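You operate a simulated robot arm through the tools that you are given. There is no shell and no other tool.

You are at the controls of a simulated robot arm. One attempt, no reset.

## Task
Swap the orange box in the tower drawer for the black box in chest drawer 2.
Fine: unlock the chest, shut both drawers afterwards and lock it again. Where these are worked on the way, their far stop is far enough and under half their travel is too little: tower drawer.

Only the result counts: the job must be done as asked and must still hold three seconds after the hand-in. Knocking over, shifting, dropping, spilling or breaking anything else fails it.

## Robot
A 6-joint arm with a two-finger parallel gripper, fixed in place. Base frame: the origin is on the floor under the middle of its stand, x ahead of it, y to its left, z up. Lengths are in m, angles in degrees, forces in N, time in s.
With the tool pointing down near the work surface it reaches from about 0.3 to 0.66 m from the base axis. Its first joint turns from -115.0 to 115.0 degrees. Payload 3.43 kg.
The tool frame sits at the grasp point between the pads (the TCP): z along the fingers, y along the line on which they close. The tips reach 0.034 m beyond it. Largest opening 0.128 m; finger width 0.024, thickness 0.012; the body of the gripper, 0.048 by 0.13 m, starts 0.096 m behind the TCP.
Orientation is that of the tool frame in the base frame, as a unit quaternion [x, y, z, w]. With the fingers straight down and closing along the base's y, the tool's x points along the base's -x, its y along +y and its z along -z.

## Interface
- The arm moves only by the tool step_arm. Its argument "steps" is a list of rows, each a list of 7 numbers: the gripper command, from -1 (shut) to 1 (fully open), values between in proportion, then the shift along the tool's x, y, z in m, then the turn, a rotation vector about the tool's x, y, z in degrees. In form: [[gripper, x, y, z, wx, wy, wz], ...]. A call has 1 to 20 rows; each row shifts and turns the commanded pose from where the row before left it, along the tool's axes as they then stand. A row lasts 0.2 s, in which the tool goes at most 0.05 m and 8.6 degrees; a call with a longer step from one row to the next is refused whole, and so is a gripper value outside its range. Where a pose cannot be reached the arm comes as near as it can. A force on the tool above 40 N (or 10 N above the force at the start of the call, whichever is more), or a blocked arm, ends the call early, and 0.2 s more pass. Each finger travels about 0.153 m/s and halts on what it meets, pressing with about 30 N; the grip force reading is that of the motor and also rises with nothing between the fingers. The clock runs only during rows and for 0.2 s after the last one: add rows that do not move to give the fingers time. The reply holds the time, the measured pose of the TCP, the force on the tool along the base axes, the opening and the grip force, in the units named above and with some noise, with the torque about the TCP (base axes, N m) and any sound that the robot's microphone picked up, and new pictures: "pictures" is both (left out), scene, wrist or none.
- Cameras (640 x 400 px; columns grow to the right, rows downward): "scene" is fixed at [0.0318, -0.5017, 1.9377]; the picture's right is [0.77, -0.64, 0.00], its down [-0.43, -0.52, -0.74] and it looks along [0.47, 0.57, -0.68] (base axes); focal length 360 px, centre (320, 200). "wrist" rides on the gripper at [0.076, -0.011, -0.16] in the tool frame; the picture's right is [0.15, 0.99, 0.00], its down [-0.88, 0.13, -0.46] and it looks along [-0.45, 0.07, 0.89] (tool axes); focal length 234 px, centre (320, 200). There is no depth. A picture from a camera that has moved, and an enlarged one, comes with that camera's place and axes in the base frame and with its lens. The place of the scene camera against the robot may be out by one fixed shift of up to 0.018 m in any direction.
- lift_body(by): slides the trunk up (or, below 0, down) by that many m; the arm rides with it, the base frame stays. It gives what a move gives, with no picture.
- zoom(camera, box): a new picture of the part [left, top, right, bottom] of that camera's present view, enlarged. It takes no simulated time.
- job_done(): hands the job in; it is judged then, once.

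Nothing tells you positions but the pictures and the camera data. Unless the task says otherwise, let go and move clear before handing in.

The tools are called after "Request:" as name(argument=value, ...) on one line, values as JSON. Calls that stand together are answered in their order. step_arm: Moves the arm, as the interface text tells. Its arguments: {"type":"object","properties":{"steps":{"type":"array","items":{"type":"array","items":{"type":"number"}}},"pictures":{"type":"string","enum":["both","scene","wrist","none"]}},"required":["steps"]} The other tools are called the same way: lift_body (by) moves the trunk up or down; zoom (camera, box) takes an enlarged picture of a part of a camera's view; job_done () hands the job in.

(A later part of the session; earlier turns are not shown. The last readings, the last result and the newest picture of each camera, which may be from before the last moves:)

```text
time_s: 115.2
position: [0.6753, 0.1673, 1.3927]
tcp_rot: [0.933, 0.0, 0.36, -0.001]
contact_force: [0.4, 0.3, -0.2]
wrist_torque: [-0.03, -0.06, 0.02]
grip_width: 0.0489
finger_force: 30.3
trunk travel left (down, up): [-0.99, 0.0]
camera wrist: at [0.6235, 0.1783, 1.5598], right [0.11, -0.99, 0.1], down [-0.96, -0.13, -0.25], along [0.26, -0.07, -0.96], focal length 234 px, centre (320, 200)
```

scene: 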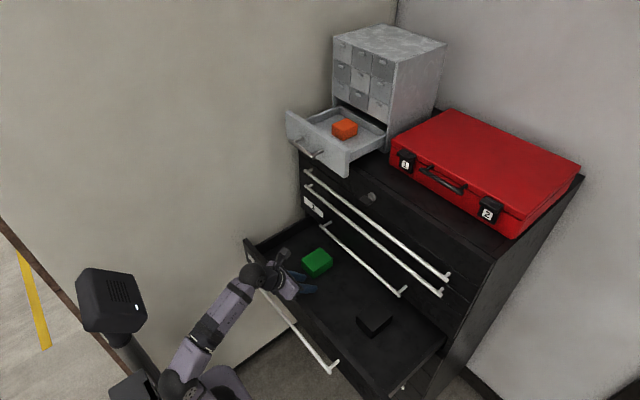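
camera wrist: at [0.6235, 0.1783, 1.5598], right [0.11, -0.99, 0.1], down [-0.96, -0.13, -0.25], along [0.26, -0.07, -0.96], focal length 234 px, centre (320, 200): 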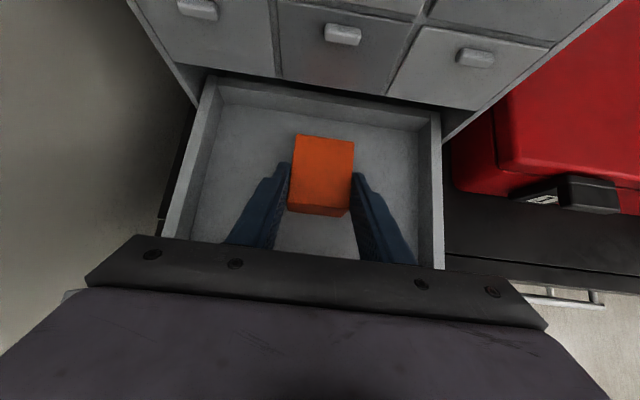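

Box held at 0.049 m. Lifting it up and back, clear of the drawer front.

Request:
step_arm(steps=[[-1, 0.0094, 0, -0.0252, 0, 0, 0], [-1, 0.0094, 0, -0.0252, 0, 0, 0], [-1, 0.0094, 0, -0.0252, 0, 0, 0], [-1, 0, 0, 0, 0, 0, 0]], pictures="both")

Request:
zoom(camera="scene", box=[270, 60, 430, 160])

```text
time_s: 116.2
position: [0.6466, 0.1685, 1.4646]
tcp_rot: [0.933, 0.0, 0.36, 0.0]
contact_force: [-0.4, 0.2, -0.9]
wrist_torque: [-0.02, 0.02, 0.02]
grip_width: 0.0491
finger_force: 29.9
trunk travel left (down, up): [-0.99, 0.0]
camera wrist: at [0.5957, 0.1792, 1.633], right [0.11, -0.99, 0.1], down [-0.96, -0.13, -0.25], along [0.26, -0.07, -0.96], focal length 234 px, centre (320, 200)
```

scene: 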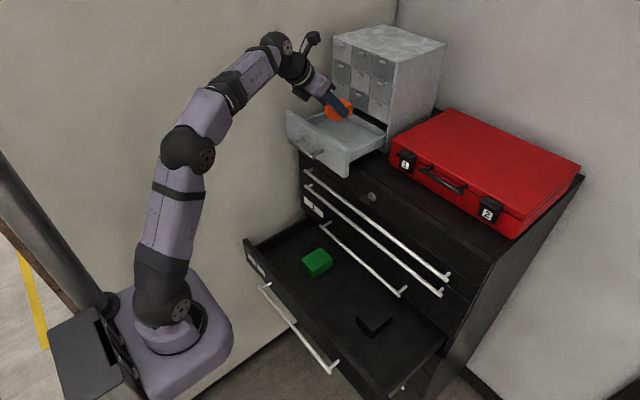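
wrist: 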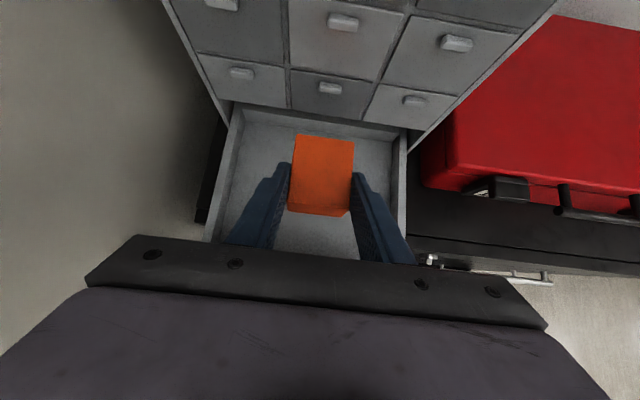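

```text
4.00 times, centred on (350, 110) of scene
camera zoom: at [0.0318, -0.5017, 1.9377], right [0.77, -0.64, 0.0], down [-0.43, -0.52, -0.74], along [0.47, 0.57, -0.68], focal length 1442 px, centre (200, 560)
```

zoom: 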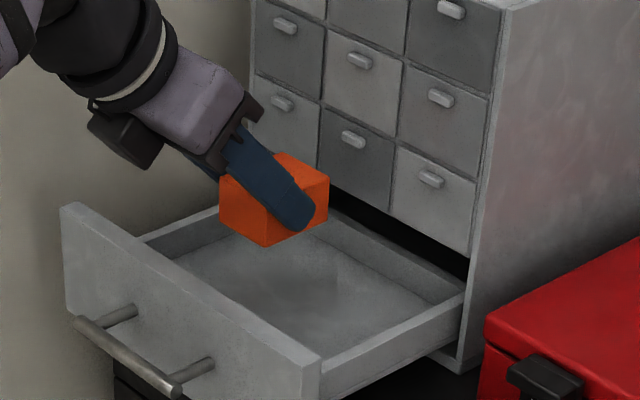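

Request:
step_arm(steps=[[-1, -0.0171, 0.0181, -0.0325, 0, 0, 0], [-1, -0.0171, 0.0181, -0.0325, 0, 0, 0], [-1, -0.0171, 0.0181, -0.0325, 0, 0, 0], [-1, -0.0171, 0.0181, -0.0325, 0, 0, 0], [-1, -0.0171, 0.0181, -0.0325, 0, 0, 0], [-1, -0.0171, 0.0181, -0.0325, 0, 0, 0], [-1, 0, 0, 0, 0, 0, 0]], pictures="none")

```text
time_s: 117.8
position: [0.4427, 0.0591, 1.5408]
tcp_rot: [0.934, -0.001, 0.357, 0.001]
contact_force: [0.2, -0.4, -1.3]
wrist_torque: [0.01, 0.04, -0.05]
grip_width: 0.049
finger_force: 30.0
out of reach, approached as far as the arm can: row 6
trunk travel left (down, up): [-0.99, 0.0]
```

Request:
lift_body(by=-0.4)

Request:
step_arm(steps=[[-1, 0.004, 0, 0.003, 0, 0, 0]], pictures="both")

```text
time_s: 121.6
position: [0.4416, 0.0592, 1.1415]
tcp_rot: [0.934, 0.0, 0.359, 0.0]
contact_force: [0.0, -0.1, -0.7]
wrist_torque: [0.0, 0.04, 0.0]
grip_width: 0.0493
finger_force: 30.3
trunk travel left (down, up): [-0.59, 0.4]
```

```text
time_s: 122.0
position: [0.446, 0.0596, 1.1416]
tcp_rot: [0.933, -0.001, 0.359, 0.001]
contact_force: [0.0, 0.7, -1.1]
wrist_torque: [0.0, -0.01, -0.04]
grip_width: 0.0491
finger_force: 29.6
trunk travel left (down, up): [-0.59, 0.4]
camera wrist: at [0.3955, 0.0697, 1.3099], right [0.11, -0.99, 0.1], down [-0.96, -0.13, -0.25], along [0.26, -0.07, -0.96], focal length 234 px, centre (320, 200)
```

scene: 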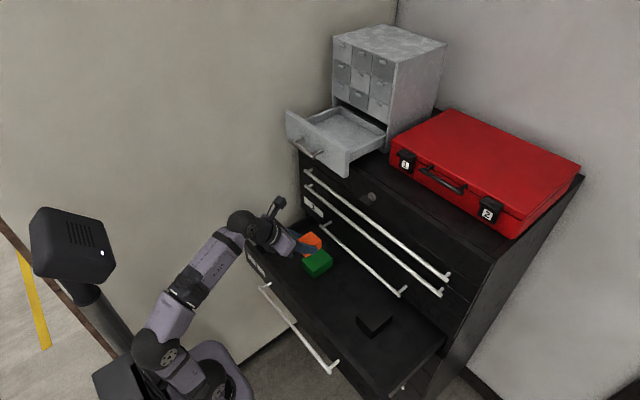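
wrist: 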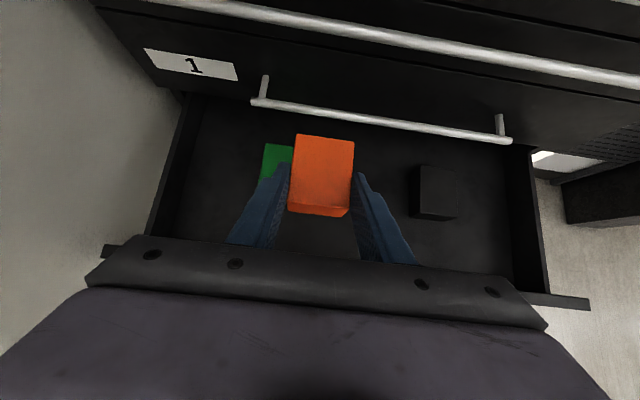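

I'll lower a bit more, yaw the hand 12° to stay within the wrist limits, and move the box over the free floor between the green and black boxes.

Request:
lift_body(by=-0.08)

Request:
step_arm(steps=[[-1, 0, 0, 0, -4.02, 0, 4.46], [-1, 0, 0, 0, -4.02, 0, 4.46], [-1, 0, 0, 0, 0, 0, 0]], pictures="none")

```text
time_s: 123.2
position: [0.4469, 0.0594, 1.0612]
tcp_rot: [0.934, 0.0, 0.358, 0.0]
contact_force: [1.1, -0.1, -0.8]
wrist_torque: [0.0, 0.03, 0.02]
grip_width: 0.0491
finger_force: 30.5
trunk travel left (down, up): [-0.51, 0.48]
```

```text
time_s: 124.0
position: [0.4473, 0.0588, 1.0617]
tcp_rot: [0.928, -0.099, 0.356, 0.038]
contact_force: [0.3, -0.6, 0.1]
wrist_torque: [-0.01, 0.0, -0.01]
grip_width: 0.0491
finger_force: 30.1
trunk travel left (down, up): [-0.51, 0.48]
```

Request:
step_arm(steps=[[-1, 0.0127, 0.022, 0.025, 0, 0, 0], [-1, 0.0127, 0.022, 0.025, 0, 0, 0], [-1, 0.0127, 0.022, 0.025, 0, 0, 0], [-1, 0, 0, 0, 0, 0, 0]], pictures="both")

Request:
zoom(camera="scene", box=[260, 210, 420, 310])

```text
time_s: 125.0
position: [0.5096, -0.0229, 1.0288]
tcp_rot: [0.928, -0.097, 0.357, 0.038]
contact_force: [0.2, 0.6, -1.4]
wrist_torque: [0.02, 0.02, -0.01]
grip_width: 0.049
finger_force: 30.1
trunk travel left (down, up): [-0.51, 0.48]
camera wrist: at [0.4614, -0.0016, 1.1982], right [-0.1, -0.99, 0.1], down [-0.97, 0.07, -0.25], along [0.24, -0.12, -0.96], focal length 234 px, centre (320, 200)
```

scene: 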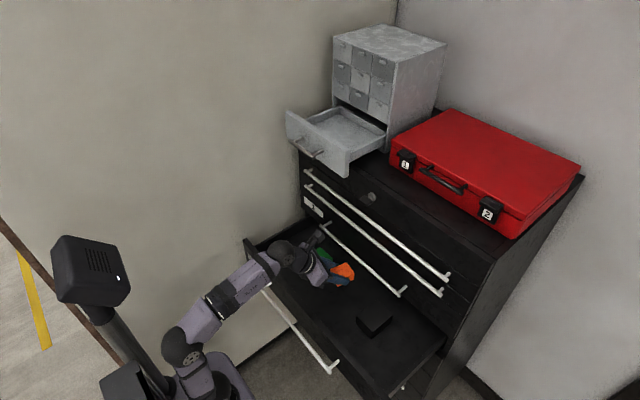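
wrist: 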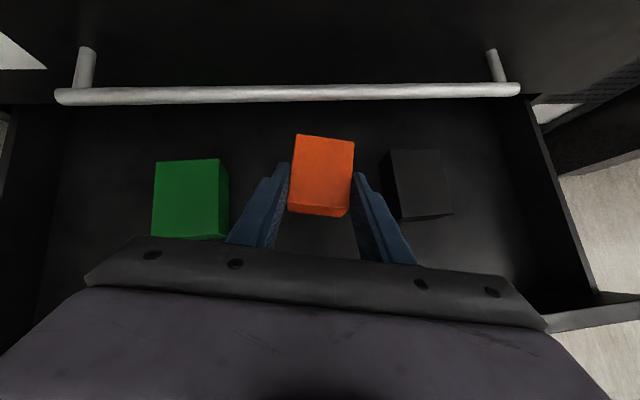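

```text
4.00 times, centred on (340, 260) of scene
camera zoom: at [0.0318, -0.5017, 1.9377], right [0.77, -0.64, 0.0], down [-0.43, -0.52, -0.74], along [0.47, 0.57, -0.68], focal length 1442 px, centre (240, -40)
```

zoom: 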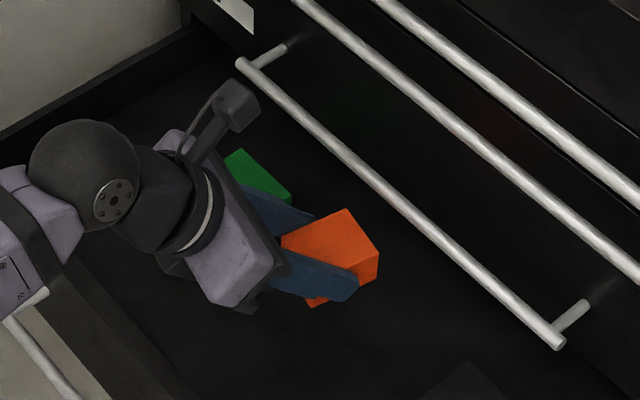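

Good alignment. Lowering vertically toward the drawer floor.

Request:
step_arm(steps=[[-1, -0.0134, 0, 0.0149, 0, 0, 0], [-1, -0.0134, 0, 0.0149, 0, 0, 0], [-1, -0.0134, 0, 0.0149, 0, 0, 0], [-1, -0.0134, 0, 0.0149, 0, 0, 0], [-1, -0.0107, 0, 0.0119, 0, 0, 0], [-1, 0, 0, 0, 0, 0, 0]], pictures="wrist")

```text
time_s: 126.4
position: [0.508, -0.0221, 0.9343]
tcp_rot: [0.928, -0.097, 0.357, 0.037]
contact_force: [0.4, 0.1, 0.0]
wrist_torque: [0.03, 0.0, -0.01]
grip_width: 0.049
finger_force: 30.0
trunk travel left (down, up): [-0.51, 0.48]
camera wrist: at [0.4617, -0.001, 1.1027], right [-0.1, -0.99, 0.1], down [-0.97, 0.07, -0.25], along [0.24, -0.12, -0.96], focal length 234 px, centre (320, 200)
```

wrist: 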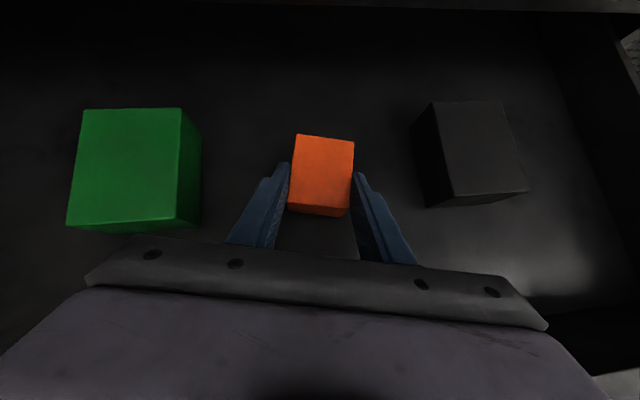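

Request:
step_arm(steps=[[-1, -0.002, 0, 0.0022, 0, 0, 0], [-1, -0.002, 0, 0.0022, 0, 0, 0], [-1, 0, 0, 0, 0, 0, 0]], pictures="none")

Request:
step_arm(steps=[[-1, -0.002, 0, 0.0022, 0, 0, 0], [-1, 0, 0, 0, 0, 0, 0]], pictures="none")

```text
time_s: 127.2
position: [0.5093, -0.0217, 0.93]
tcp_rot: [0.928, -0.099, 0.357, 0.038]
contact_force: [0.4, -0.5, 1.9]
wrist_torque: [-0.07, -0.06, -0.01]
grip_width: 0.0492
finger_force: 30.4
trunk travel left (down, up): [-0.51, 0.48]
```

```text
time_s: 127.8
position: [0.5086, -0.0207, 0.929]
tcp_rot: [0.927, -0.098, 0.36, 0.037]
contact_force: [0.3, -1.5, 13.9]
wrist_torque: [-0.17, 0.1, 0.01]
grip_width: 0.0491
finger_force: 30.1
trunk travel left (down, up): [-0.51, 0.48]
```

The box is on the floor (14 N contact). I'll ease off 1 mm, open and withdraw along the tool axis.

Request:
step_arm(steps=[[-1, 0.001, 0, -0.0011, 0, 0, 0], [-0.15, 0, 0, 0, 0, 0, 0], [0.1, 0, 0, 0, 0, 0, 0], [0.1, 0, 0, 0, 0, 0, 0], [0.1, 0, 0, -0.02, 0, 0, 0], [0.1, 0, 0, -0.03, 0, 0, 0], [0.1, 0, 0, -0.03, 0, 0, 0]], pictures="both")

Request:
zoom(camera="scene", box=[260, 210, 420, 350])

```text
time_s: 129.4
position: [0.4652, -0.0092, 0.9903]
tcp_rot: [0.929, -0.097, 0.356, 0.037]
contact_force: [-0.2, 0.4, 0.3]
wrist_torque: [0.04, 0.0, 0.02]
grip_width: 0.0705
finger_force: 0.0
out of reach, approached as far as the arm can: row 7
trunk travel left (down, up): [-0.51, 0.48]
camera wrist: at [0.4185, 0.0121, 1.159], right [-0.1, -0.99, 0.1], down [-0.97, 0.07, -0.25], along [0.24, -0.12, -0.96], focal length 234 px, centre (320, 200)
```

scene: 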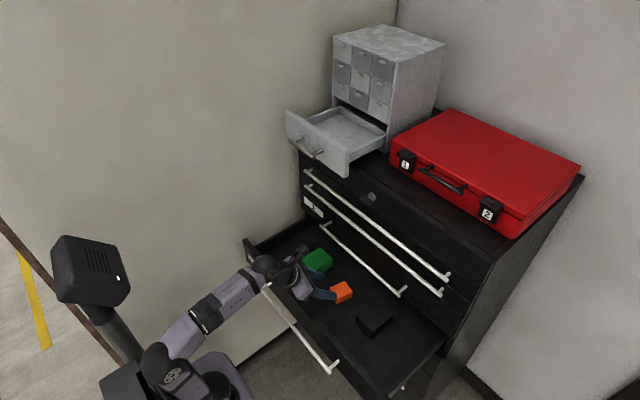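
wrist: 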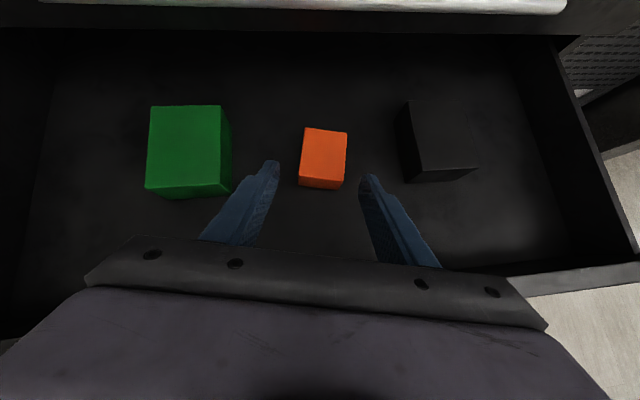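

```text
2.86 times, centred on (340, 280) of scene
camera zoom: at [0.0318, -0.5017, 1.9377], right [0.77, -0.64, 0.0], down [-0.43, -0.52, -0.74], along [0.47, 0.57, -0.68], focal length 1030 px, centre (263, -29)
```

zoom: 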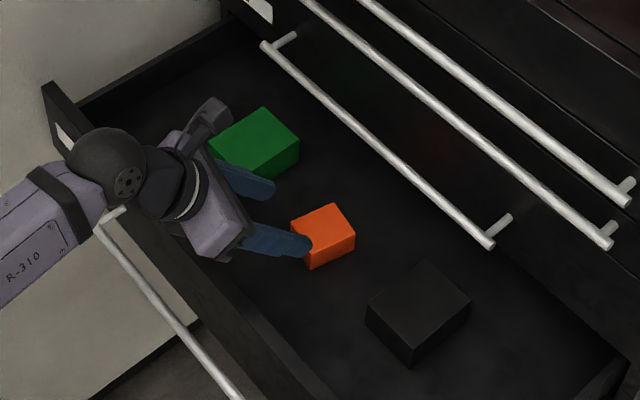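

The orange box is in drawer 2. Next I'll rise and roll the wrist 180° back to its neutral side in free space, for the black box.

Request:
step_arm(steps=[[0.1, 0.0248, 0, -0.0275, 0, 0, 0], [0.1, 0.0248, 0, -0.0275, 0, 0, 0], [0.1, 0.0248, 0, -0.0275, 0, 0, 0], [0.1, 0, 0, 0, 0, 0, 8], [0.1, 0, 0, 0, 0, 0, 8], [0.1, 0, 0, 0, 0, 0, 8], [0.1, 0, 0, 0, 0, 0, 8], [0.1, 0, 0, 0, 0, 0, 8], [0.1, 0, 0, 0, 0, 0, 8]], pictures="none")

Request:
zoom(camera="scene", box=[330, 280, 430, 360])

```text
time_s: 131.4
position: [0.465, -0.0109, 1.0993]
tcp_rot: [0.807, -0.47, 0.34, -0.111]
contact_force: [0.4, -0.2, -0.1]
wrist_torque: [0.03, 0.05, -0.01]
grip_width: 0.0702
finger_force: 0.1
trunk travel left (down, up): [-0.51, 0.48]
```

```text
5.00 times, centred on (380, 320) of scene
camera zoom: at [0.0318, -0.5017, 1.9377], right [0.77, -0.64, 0.0], down [-0.43, -0.52, -0.74], along [0.47, 0.57, -0.68], focal length 1803 px, centre (20, -400)
```

zoom: 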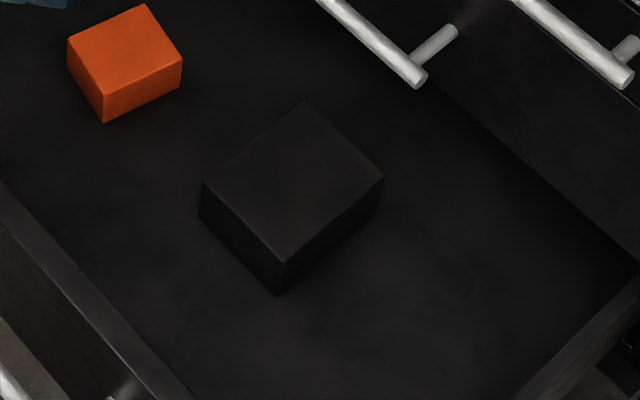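

The black box hasn't moved. Finishing the roll.

Request:
step_arm(steps=[[0.3, 0, 0, 0, 0, 0, 8.25], [0.3, 0, 0, 0, 0, 0, 8.25], [0.3, 0, 0, 0, 0, 0, 8.25], [0.3, 0, 0, 0, 0, 0, 8.25], [0.3, 0, 0, 0, 0, 0, 8.25], [0.3, 0, 0, 0, 0, 0, 8.25], [0.3, 0, 0, 0, 0, 0, 8.25], [0.3, 0, 0, 0, 0, 0, 8.25], [0.3, 0, 0, 0, 0, 0, 8.25], [0.3, 0, 0, 0, 0, 0, 8.25], [0.3, 0, 0, 0, 0, 0, 8.25], [0.3, 0, 0, 0, 0, 0, 8.25], [0.3, 0, 0, 0, 0, 0, 8.25], [0.3, 0, 0, 0, 0, 0, 8.25], [0.3, 0, 0, 0, 0, 0, 8.25], [0.3, 0, 0, 0, 0, 0, 8.25]], pictures="both")

```text
time_s: 134.8
position: [0.4675, -0.0097, 1.1007]
tcp_rot: [0.099, 0.928, -0.037, 0.357]
contact_force: [-0.2, -0.1, -0.1]
wrist_torque: [-0.01, -0.02, 0.04]
grip_width: 0.0831
finger_force: 0.1
trunk travel left (down, up): [-0.51, 0.48]
camera wrist: at [0.3049, 0.013, 1.1666], right [0.1, 0.99, -0.1], down [0.37, 0.05, 0.93], along [0.92, -0.13, -0.36], focal length 234 px, centre (320, 200)
```

scene: 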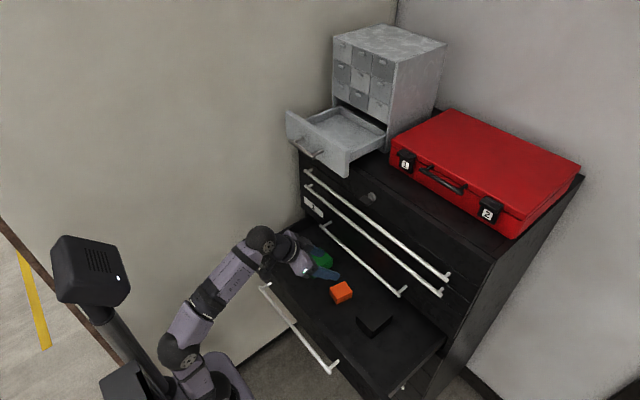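
wrist: 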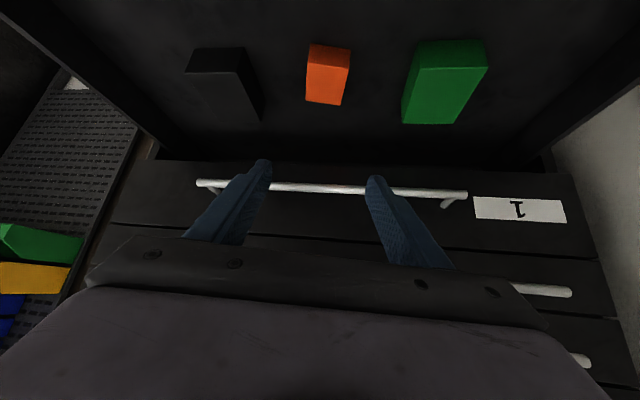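

Now neutral again. Aligning square to the black box (no yaw, 38° tilt) and moving to its pre-grasp point.

Request:
step_arm(steps=[[0.55, 0, 0, 0, -3.85, 2.03, -4.68], [0.55, 0, 0, 0, -3.85, 2.03, -4.68], [0.55, 0, -0.0395, 0, 0, 0, 0], [0.55, 0, -0.0395, 0, 0, 0, 0], [0.55, 0, -0.0395, 0, 0, 0, 0], [0.55, 0, -0.0395, 0, 0, 0, 0], [0.55, 0, 0, 0, 0, 0, 0]], pictures="both")

```text
time_s: 136.4
position: [0.4679, -0.1697, 1.102]
tcp_rot: [-0.002, 0.946, 0.0, 0.325]
contact_force: [-0.6, -0.2, -0.2]
wrist_torque: [0.04, 0.01, 0.02]
grip_width: 0.0991
finger_force: 0.1
trunk travel left (down, up): [-0.51, 0.48]
camera wrist: at [0.3092, -0.1813, 1.1787], right [-0.12, 0.99, -0.09], down [0.41, 0.13, 0.9], along [0.9, 0.07, -0.42], focal length 234 px, centre (320, 200)
```

scene: 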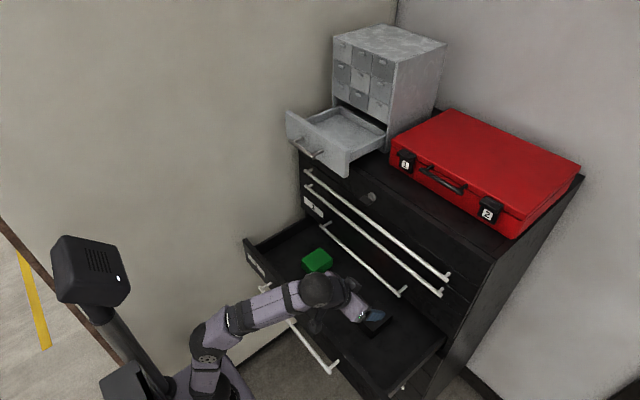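
wrist: 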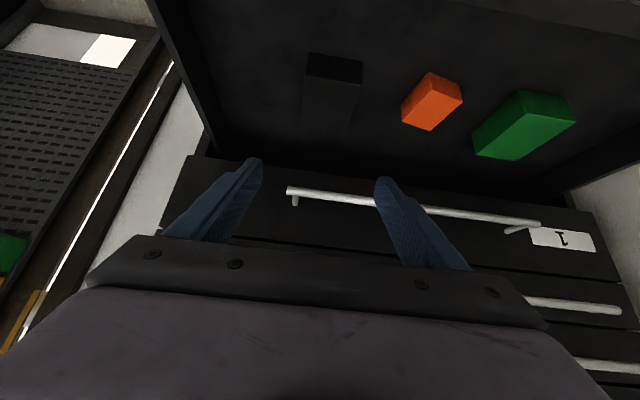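

Request:
zoom(camera="wrist", box=[270, 30, 400, 150])

```text
3.33 times, centred on (335, 90) of wrist
camera zoom: at [0.3092, -0.1813, 1.1787], right [-0.12, 0.99, -0.09], down [0.41, 0.13, 0.9], along [0.9, 0.07, -0.42], focal length 781 px, centre (270, 567)
```

zoom: 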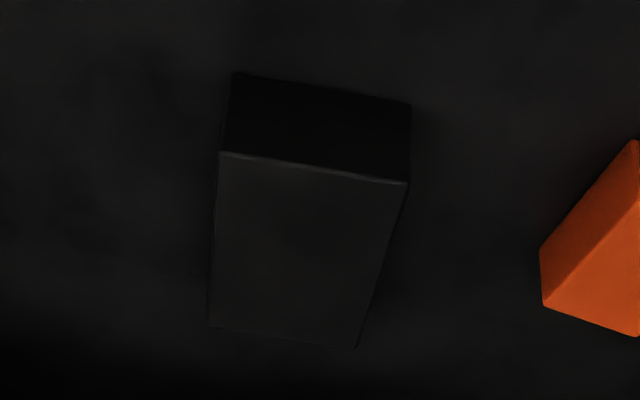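

The black box is confirmed at x 0.50 to 0.589, y -0.199 to -0.131. Moving down to the pre-grasp, then in.

Request:
step_arm(steps=[[0.55, 0.0191, 0.0013, 0.0261, 0, 0, 0], [0.55, 0.0191, 0.0013, 0.0261, 0, 0, 0], [0.55, 0.0191, 0.0013, 0.0261, 0, 0, 0], [0.55, 0, 0, 0.03, 0, 0, 0], [0.55, 0, 0, 0, 0, 0, 0]], pictures="both")

Request:
zoom(camera="scene", box=[310, 260, 440, 360])

```text
time_s: 137.6
position: [0.4893, -0.165, 0.9778]
tcp_rot: [-0.001, 0.946, -0.001, 0.326]
contact_force: [0.2, -0.5, -0.3]
wrist_torque: [0.01, 0.01, 0.05]
grip_width: 0.0991
finger_force: 0.0
trunk travel left (down, up): [-0.51, 0.48]
camera wrist: at [0.3313, -0.1774, 1.0577], right [-0.12, 0.99, -0.09], down [0.41, 0.13, 0.9], along [0.9, 0.07, -0.42], focal length 234 px, centre (320, 200)
```

scene: 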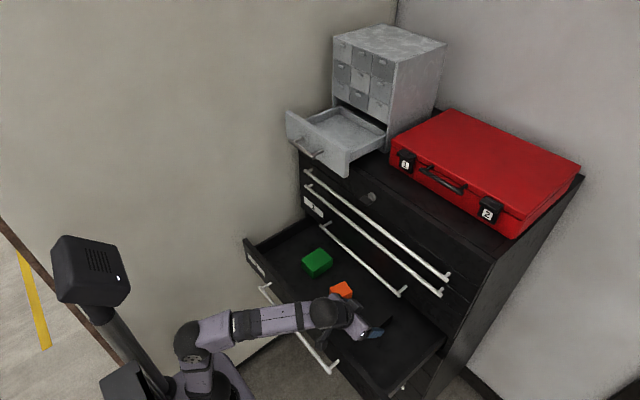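
wrist: 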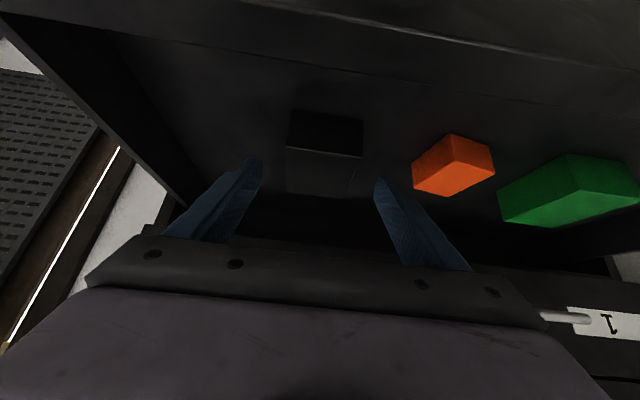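

```text
4.00 times, centred on (375, 310) of scene
camera zoom: at [0.0318, -0.5017, 1.9377], right [0.77, -0.64, 0.0], down [-0.43, -0.52, -0.74], along [0.47, 0.57, -0.68], focal length 1442 px, centre (100, -240)
```

zoom: 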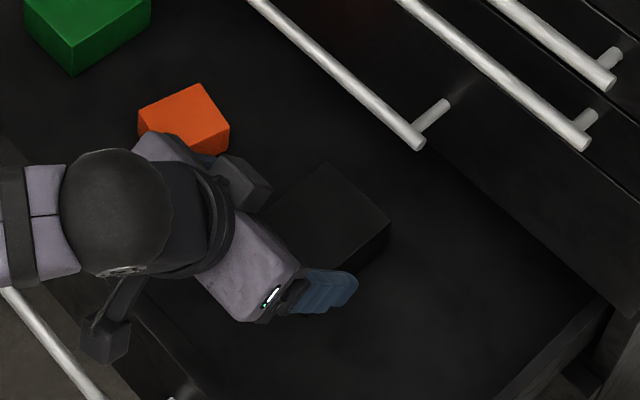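

Request:
step_arm(steps=[[0.55, 0, 0, 0.019, 0, 0, 0], [0.55, -0.001, 0, 0.019, 0, 0, 0], [0.55, -0.001, 0, 0.019, 0, 0, 0], [0.55, 0, 0, 0, 0, 0, 0]], pictures="wrist")

```text
time_s: 138.6
position: [0.5259, -0.164, 0.936]
tcp_rot: [-0.002, 0.946, 0.0, 0.325]
contact_force: [0.0, 0.4, -0.1]
wrist_torque: [-0.01, -0.01, 0.02]
grip_width: 0.0992
finger_force: 0.1
trunk travel left (down, up): [-0.51, 0.48]
camera wrist: at [0.3681, -0.1764, 1.0144], right [-0.12, 0.99, -0.09], down [0.41, 0.13, 0.9], along [0.9, 0.07, -0.42], focal length 234 px, centre (320, 200)
```

wrist: 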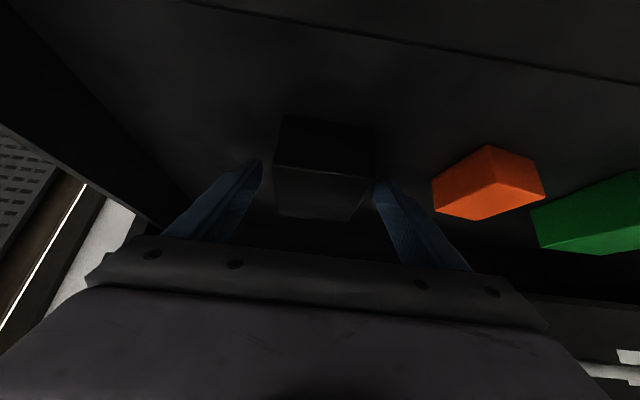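

Fingers straddle the black box with no contact. Closing.

Request:
step_arm(steps=[[0.1, 0, 0, 0, 0, 0, 0], [-0.5, 0, 0, 0, 0, 0, 0], [-1, 0, 0, 0, 0, 0, 0], [-1, 0, 0, 0, 0, 0, 0]], pictures="wrist")

```text
time_s: 139.6
position: [0.5263, -0.1649, 0.9364]
tcp_rot: [-0.001, 0.946, 0.0, 0.325]
contact_force: [-0.4, 1.2, 0.1]
wrist_torque: [-0.01, -0.15, -0.02]
grip_width: 0.0699
finger_force: 29.7
trunk travel left (down, up): [-0.51, 0.48]
camera wrist: at [0.3679, -0.1764, 1.0146], right [-0.12, 0.99, -0.09], down [0.41, 0.13, 0.9], along [0.9, 0.07, -0.42], focal length 234 px, centre (320, 200)
```

wrist: 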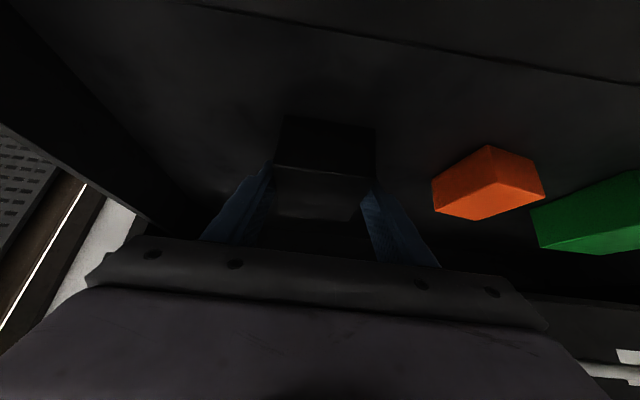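

The black box is held at 0.070 m. Lifting it up and back, clear of drawer 1's bar.

Request:
step_arm(steps=[[-1, -0.0062, 0, -0.0079, 0, 0, 0], [-1, 0.0035, 0, -0.0281, 0, 0, 0], [-1, 0.0035, 0, -0.0281, 0, 0, 0], [-1, 0.0035, 0, -0.0281, 0, 0, 0], [-1, 0, 0, 0, 0, 0, 0]], pictures="both")

Request:
zoom(camera="scene", box=[290, 250, 440, 370])

```text
time_s: 140.8
position: [0.4636, -0.1634, 1.0048]
tcp_rot: [-0.002, 0.946, 0.0, 0.324]
contact_force: [-0.5, 0.5, -2.8]
wrist_torque: [0.02, 0.04, -0.07]
grip_width: 0.0695
finger_force: 29.9
trunk travel left (down, up): [-0.51, 0.48]
camera wrist: at [0.3058, -0.1758, 1.0842], right [-0.12, 0.99, -0.09], down [0.41, 0.13, 0.9], along [0.9, 0.07, -0.42], focal length 234 px, centre (320, 200)
```

scene: 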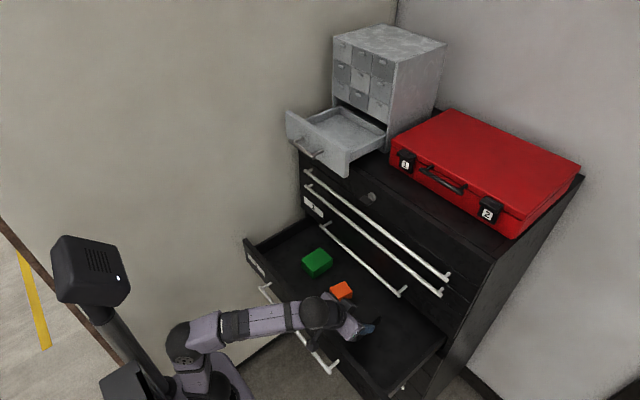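
wrist: 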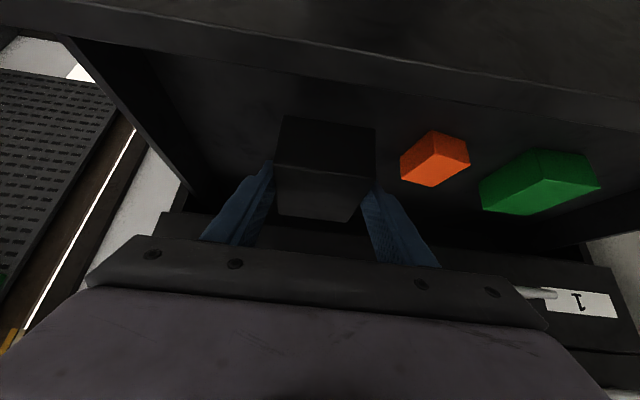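

```text
3.33 times, centred on (365, 310) of scene
camera zoom: at [0.0318, -0.5017, 1.9377], right [0.77, -0.64, 0.0], down [-0.43, -0.52, -0.74], along [0.47, 0.57, -0.68], focal length 1202 px, centre (170, -167)
```

zoom: 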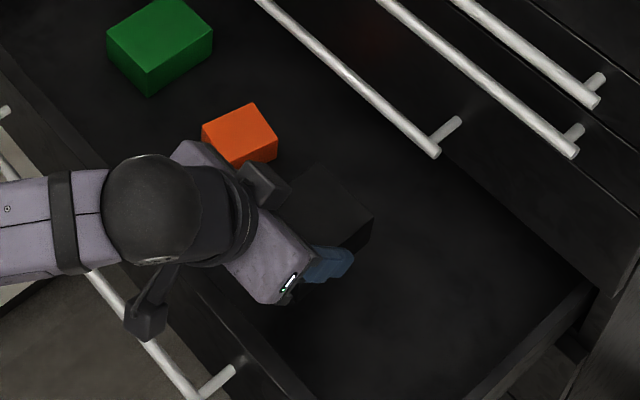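

The black box is secure. Raising the trunk.

Request:
lift_body(by=0.4)

Request:
lift_body(by=0.08)

```text
time_s: 144.6
position: [0.4639, -0.1639, 1.4058]
tcp_rot: [-0.002, 0.946, 0.0, 0.325]
contact_force: [0.5, -0.2, -1.4]
wrist_torque: [0.02, 0.03, 0.01]
grip_width: 0.0697
finger_force: 29.8
trunk travel left (down, up): [-0.91, 0.08]
```

```text
time_s: 145.8
position: [0.4658, -0.1645, 1.485]
tcp_rot: [-0.001, 0.946, -0.001, 0.325]
contact_force: [-0.4, 0.0, -2.7]
wrist_torque: [0.0, 0.02, 0.0]
grip_width: 0.0698
finger_force: 29.9
trunk travel left (down, up): [-0.99, 0.0]
```

Request:
step_arm(steps=[[-1, -0.0074, 0.0442, 0.003, 0, 0, 0], [-1, -0.0074, 0.0442, 0.003, 0, 0, 0], [-1, -0.0074, 0.0442, 0.003, 0, 0, 0], [-1, -0.0074, 0.0442, 0.003, 0, 0, 0], [-1, -0.0074, 0.0442, 0.003, 0, 0, 0], [-1, -0.0074, 0.0442, 0.003, 0, 0, 0], [-1, -0.0074, 0.0442, 0.003, 0, 0, 0], [-1, 0, 0, 0, 0, 0, 0]], pictures="both")

```text
time_s: 147.6
position: [0.5177, 0.1455, 1.5012]
tcp_rot: [-0.001, 0.945, 0.0, 0.326]
contact_force: [-0.5, -0.4, -2.5]
wrist_torque: [0.01, 0.05, 0.0]
grip_width: 0.0699
finger_force: 30.0
trunk travel left (down, up): [-0.99, 0.0]
camera wrist: at [0.3592, 0.1334, 1.5799], right [-0.12, 0.99, -0.09], down [0.41, 0.13, 0.9], along [0.9, 0.07, -0.42], focal length 234 px, centre (320, 200)
```

scene: 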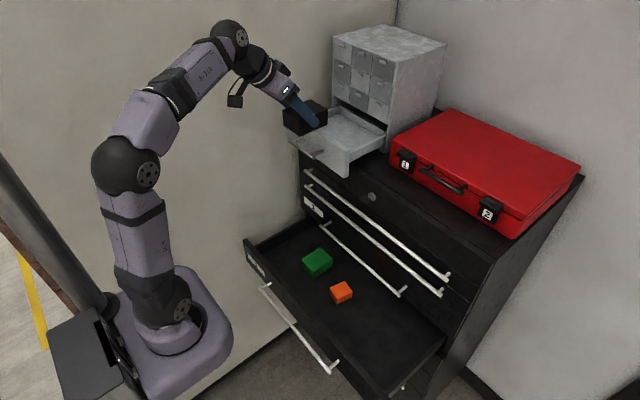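
wrist: 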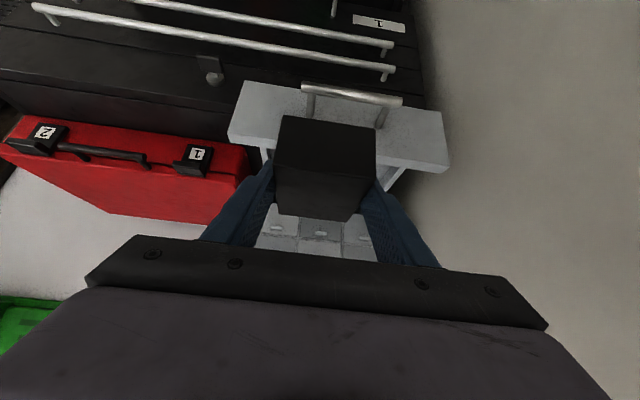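

Request:
step_arm(steps=[[-1, -0.0169, 0, 0.0229, 0, 0, 0], [-1, -0.0169, 0, 0.0229, 0, 0, 0], [-1, -0.0169, 0, 0.0229, 0, 0, 0], [-1, -0.0113, 0, 0.0165, 0, 0, 0], [-1, -0.0113, 0, 0.0165, 0, 0, 0], [-1, 0, 0, 0, 0, 0, 0]], pictures="both")

Request:
zoom(camera="scene", box=[260, 60, 420, 180])

```text
time_s: 149.0
position: [0.6372, 0.1442, 1.4667]
tcp_rot: [-0.002, 0.946, 0.0, 0.326]
contact_force: [-0.1, -0.6, -2.5]
wrist_torque: [-0.02, 0.0, -0.01]
grip_width: 0.0696
finger_force: 29.4
trunk travel left (down, up): [-0.99, 0.0]
camera wrist: at [0.4785, 0.1331, 1.544], right [-0.12, 0.99, -0.09], down [0.41, 0.13, 0.9], along [0.9, 0.07, -0.42], focal length 234 px, centre (320, 200)
```

scene: 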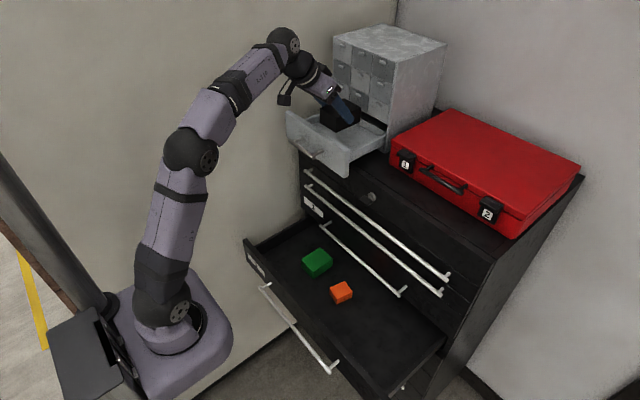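
wrist: 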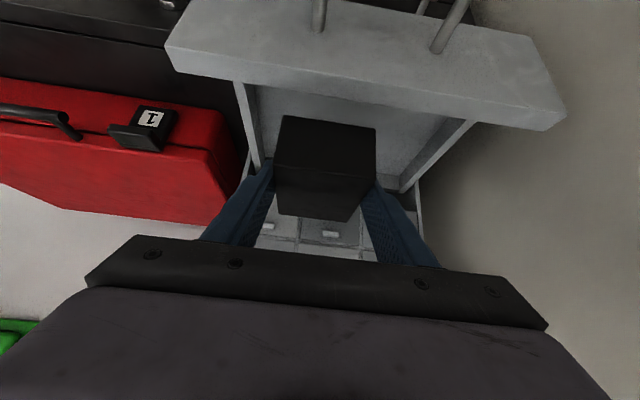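

```text
3.33 times, centred on (340, 120) of scene
camera zoom: at [0.0318, -0.5017, 1.9377], right [0.77, -0.64, 0.0], down [-0.43, -0.52, -0.74], along [0.47, 0.57, -0.68], focal length 1202 px, centre (253, 467)
```

zoom: 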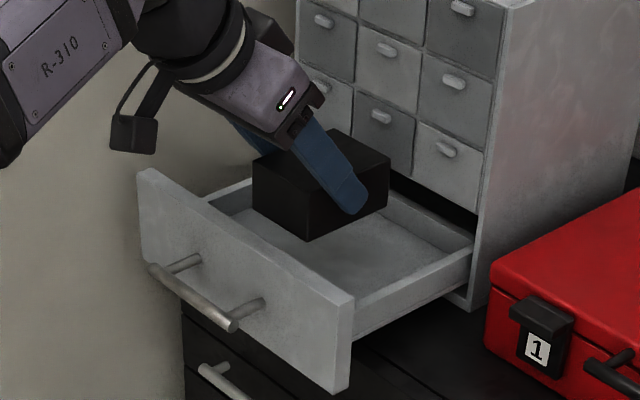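

Over the drawer with clearance on all sides. Lowering.

Request:
step_arm(steps=[[-1, -0.006, 0.0005, 0.012, 0, 0, 0], [-1, 0.0085, 0.0005, 0.0135, 0, 0, 0], [-1, 0.0095, 0.0005, 0.0135, 0, 0, 0], [-1, 0.0105, 0.0005, 0.0145, 0, 0, 0], [-1, 0, 0, 0, 0, 0, 0]], pictures="wrist")

Request:
zoom(camera="scene", box=[260, 60, 420, 180])

```text
time_s: 150.2
position: [0.654, 0.1456, 1.4095]
tcp_rot: [0.0, 0.946, -0.001, 0.324]
contact_force: [0.1, 0.7, -2.6]
wrist_torque: [0.04, 0.05, 0.01]
grip_width: 0.0703
finger_force: 30.3
trunk travel left (down, up): [-0.99, 0.0]
camera wrist: at [0.4954, 0.1347, 1.4875], right [-0.12, 0.99, -0.09], down [0.41, 0.13, 0.9], along [0.9, 0.07, -0.42], focal length 234 px, centre (320, 200)
```

wrist: 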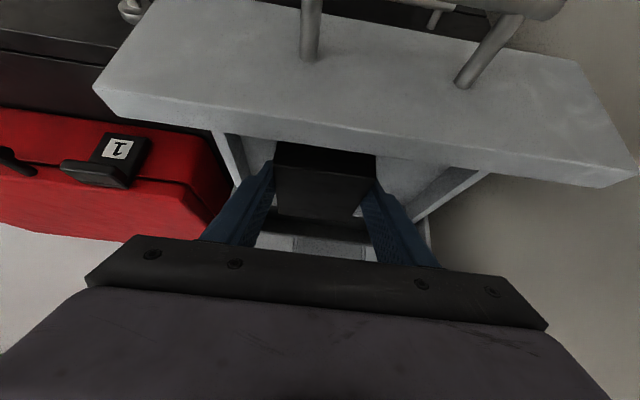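

```text
3.33 times, centred on (340, 120) of scene
camera zoom: at [0.0318, -0.5017, 1.9377], right [0.77, -0.64, 0.0], down [-0.43, -0.52, -0.74], along [0.47, 0.57, -0.68], focal length 1202 px, centre (253, 467)
```

zoom: 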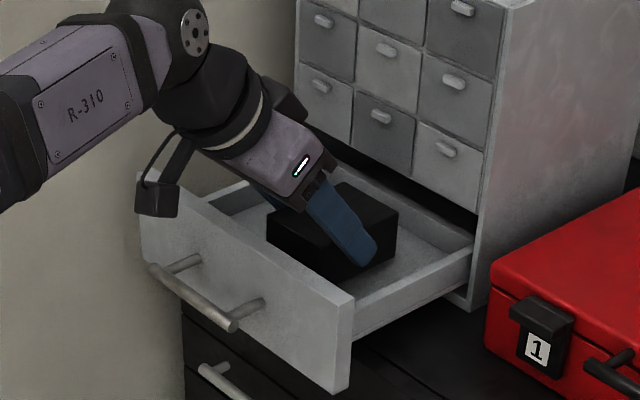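

Request:
step_arm(steps=[[-1, 0.0018, 0, 0.0024, 0, 0, 0], [-1, 0.0018, 0, 0.0024, 0, 0, 0], [-1, 0, 0, 0, 0, 0, 0]], pictures="none")

Request:
step_arm(steps=[[-1, 0.0012, 0, 0.0016, 0, 0, 0], [-1, 0, 0, 0, 0, 0, 0]], pictures="none")

```text
time_s: 151.0
position: [0.6532, 0.1469, 1.4027]
tcp_rot: [-0.001, 0.946, 0.0, 0.324]
contact_force: [0.9, 0.6, -2.7]
wrist_torque: [-0.02, 0.06, 0.01]
grip_width: 0.0695
finger_force: 30.3
trunk travel left (down, up): [-0.99, 0.0]
```

```text
time_s: 151.6
position: [0.6534, 0.1474, 1.3997]
tcp_rot: [-0.001, 0.946, -0.001, 0.324]
contact_force: [-0.2, 0.5, -1.9]
wrist_torque: [-0.03, 0.02, 0.01]
grip_width: 0.0699
finger_force: 30.3
trunk travel left (down, up): [-0.99, 0.0]
```

Request:
step_arm(steps=[[-1, 0.0009, 0, 0.0012, 0, 0, 0], [-1, 0, 0, 0, 0, 0, 0]], pictures="none")

Request:
step_arm(steps=[[-1, 0.0009, 0, 0.0012, 0, 0, 0], [-1, 0, 0, 0, 0, 0, 0]], pictures="none")

```text
time_s: 152.2
position: [0.6537, 0.1469, 1.3997]
tcp_rot: [-0.002, 0.946, 0.0, 0.325]
contact_force: [-0.1, -1.0, -2.6]
wrist_torque: [-0.02, 0.04, -0.01]
grip_width: 0.0697
finger_force: 29.7
trunk travel left (down, up): [-0.99, 0.0]
```

```text
time_s: 152.8
position: [0.6537, 0.1468, 1.3995]
tcp_rot: [-0.001, 0.946, 0.0, 0.325]
contact_force: [-0.8, 1.4, 0.1]
wrist_torque: [0.08, -0.05, 0.04]
grip_width: 0.0697
finger_force: 29.9
trunk travel left (down, up): [-0.99, 0.0]
```

Weight has transferred to the drawer floor. Opening and withdrawing along the tool axis.

Request:
step_arm(steps=[[0.15, 0, 0, 0, 0, 0, 0], [0.4, 0, 0, 0, 0, 0, 0], [0.4, 0, 0, 0, 0, 0, 0], [0.4, 0, 0, -0.02, 0, 0, 0], [0.4, 0, 0, -0.03, 0, 0, 0], [0.4, 0, 0, -0.04, 0, 0, 0], [0.4, 0, 0, -0.04, 0, 0, 0]], pictures="both")

Request:
zoom(camera="scene", box=[260, 60, 420, 180])

```text
time_s: 154.4
position: [0.5698, 0.1468, 1.5012]
tcp_rot: [-0.002, 0.946, 0.0, 0.325]
contact_force: [-0.2, -0.3, -0.4]
wrist_torque: [-0.01, -0.01, -0.04]
grip_width: 0.0896
finger_force: 0.1
trunk travel left (down, up): [-0.99, 0.0]
camera wrist: at [0.4112, 0.1354, 1.5795], right [-0.12, 0.99, -0.09], down [0.41, 0.13, 0.9], along [0.9, 0.07, -0.42], focal length 234 px, centre (320, 200)
```

scene: 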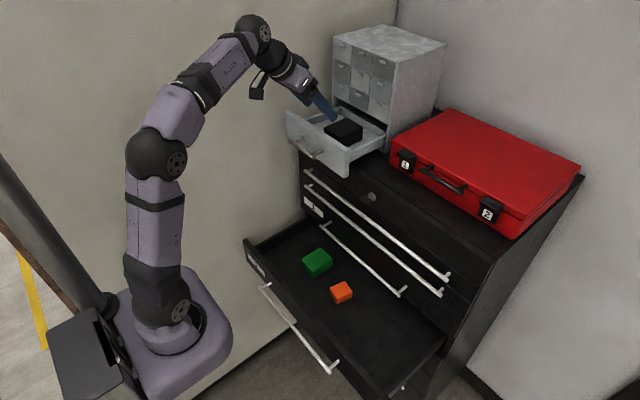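
wrist: 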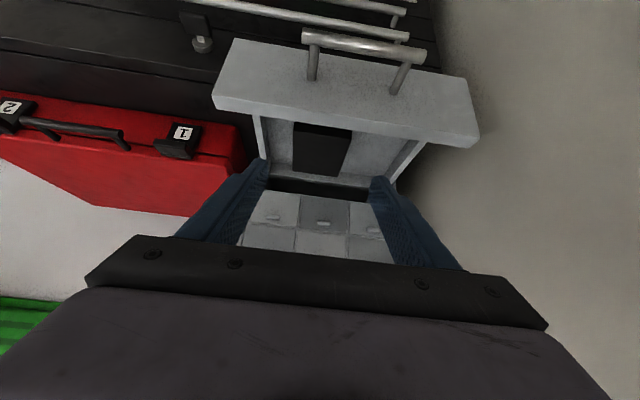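

```text
3.33 times, centred on (340, 120) of scene
camera zoom: at [0.0318, -0.5017, 1.9377], right [0.77, -0.64, 0.0], down [-0.43, -0.52, -0.74], along [0.47, 0.57, -0.68], focal length 1202 px, centre (253, 467)
```

zoom: 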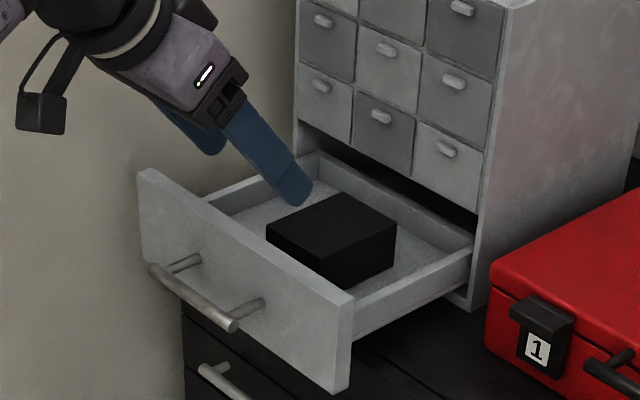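

The black box now sits in the tower drawer. Next I'll shut that drawer by pushing its front with both open fingertips, one on each side of the bar. Backing off and flattening the tool first.

Request:
step_arm(steps=[[1, 0.0236, 0.0083, -0.0185, 0, -7.33, 0], [1, 0.0236, 0.0083, -0.0185, 0, -7.33, 0], [1, 0.0236, 0.0083, -0.0185, 0, -7.33, 0], [1, 0, 0, 0, 0, 0, 0]], pictures="none")

Request:
lift_body(by=-0.1)

```text
time_s: 155.4
position: [0.4856, 0.1737, 1.4904]
tcp_rot: [-0.002, 0.866, 0.001, 0.5]
contact_force: [0.2, 0.1, 0.0]
wrist_torque: [0.01, 0.01, 0.02]
grip_width: 0.1282
finger_force: 0.0
trunk travel left (down, up): [-0.99, 0.0]
```

```text
time_s: 156.7
position: [0.4853, 0.1725, 1.39]
tcp_rot: [-0.001, 0.867, -0.001, 0.499]
contact_force: [0.3, -0.2, 0.3]
wrist_torque: [0.02, 0.0, -0.01]
grip_width: 0.1282
finger_force: 0.2
trunk travel left (down, up): [-0.89, 0.1]
```

Request:
step_arm(steps=[[1, -0.0091, 0, 0.0208, 0, 0, 0], [1, -0.0091, 0, 0.0208, 0, 0, 0], [1, 0, 0, 0, 0, 0, 0]], pictures="both")

Request:
zoom(camera="scene", box=[260, 80, 400, 180])

```text
time_s: 157.5
position: [0.5312, 0.1729, 1.3858]
tcp_rot: [-0.002, 0.866, 0.0, 0.5]
contact_force: [-0.2, -0.2, -0.4]
wrist_torque: [-0.05, -0.04, 0.01]
grip_width: 0.128
finger_force: 0.0
trunk travel left (down, up): [-0.89, 0.1]
camera wrist: at [0.3545, 0.1609, 1.3986], right [-0.08, 0.99, -0.13], down [0.05, 0.13, 0.99], along [1.0, 0.07, -0.06], focal length 234 px, centre (320, 200)
```

scene: 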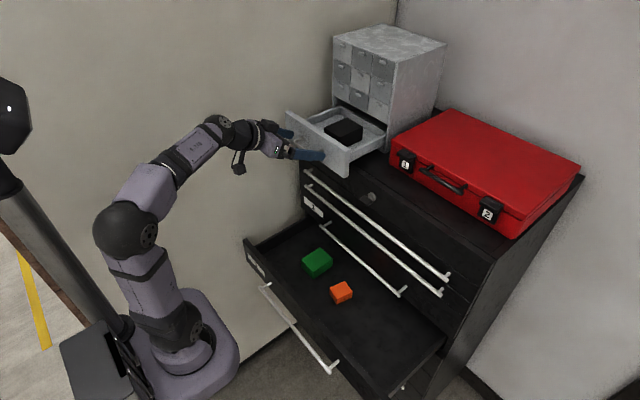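
wrist: 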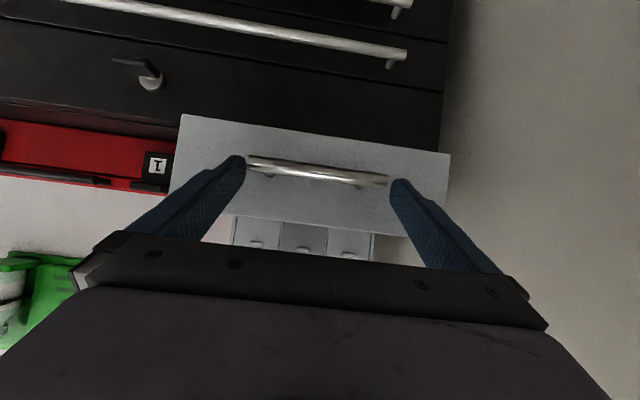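

```text
4.00 times, centred on (330, 130) of scene
camera zoom: at [0.0318, -0.5017, 1.9377], right [0.77, -0.64, 0.0], down [-0.43, -0.52, -0.74], along [0.47, 0.57, -0.68], focal length 1442 px, centre (280, 480)
```

zoom: 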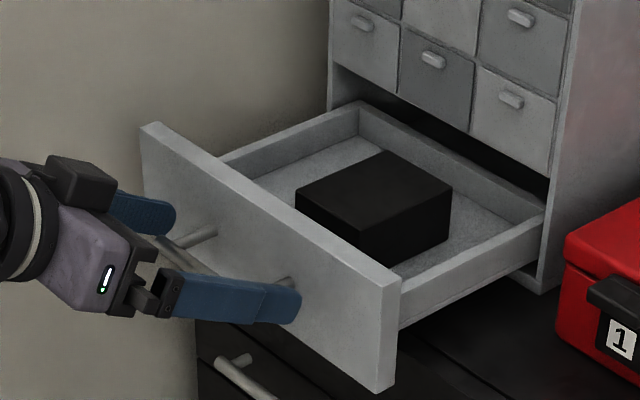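

Fingers are either side of the bar. Pushing the drawer in slowly.

Request:
step_arm(steps=[[1, -0.0075, 0, 0.013, 0, 0, 0], [1, -0.006, 0, 0.0104, 0, 0, 0], [1, -0.0075, 0, 0.013, 0, 0, 0], [1, -0.0075, 0, 0.013, 0, 0, 0], [1, -0.0075, 0, 0.013, 0, 0, 0], [1, -0.0075, 0, 0.013, 0, 0, 0], [1, -0.0075, 0, 0.013, 0, 0, 0]], pictures="scene")

Request:
zoom(camera="scene", box=[260, 80, 400, 180])

```text
time_s: 159.1
position: [0.6323, 0.1734, 1.3837]
tcp_rot: [-0.003, 0.866, 0.001, 0.5]
contact_force: [-0.4, 1.4, 0.3]
wrist_torque: [-0.02, 0.0, 0.01]
grip_width: 0.1279
finger_force: 0.1
trunk travel left (down, up): [-0.89, 0.1]
```

scene: 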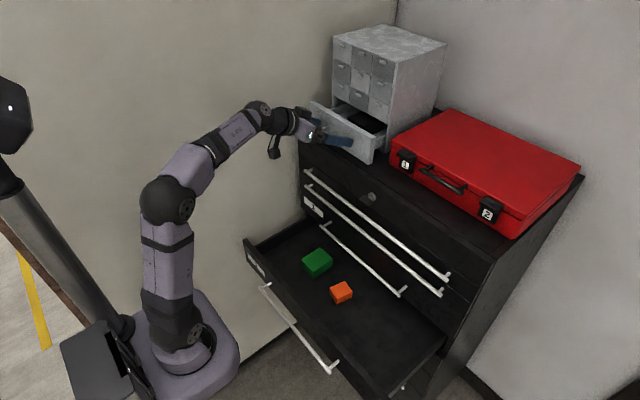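

```text
4.00 times, centred on (330, 130) of scene
camera zoom: at [0.0318, -0.5017, 1.9377], right [0.77, -0.64, 0.0], down [-0.43, -0.52, -0.74], along [0.47, 0.57, -0.68], focal length 1442 px, centre (280, 480)
```

zoom: 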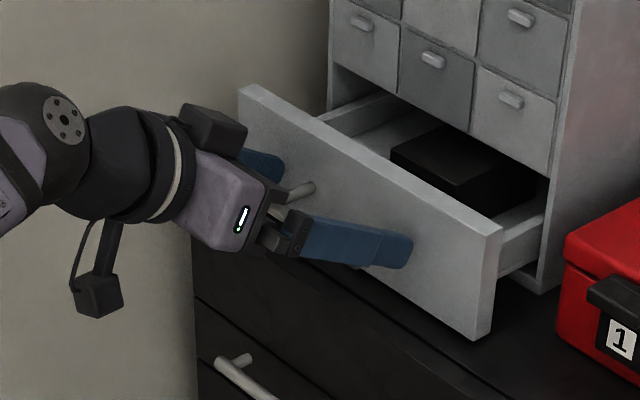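

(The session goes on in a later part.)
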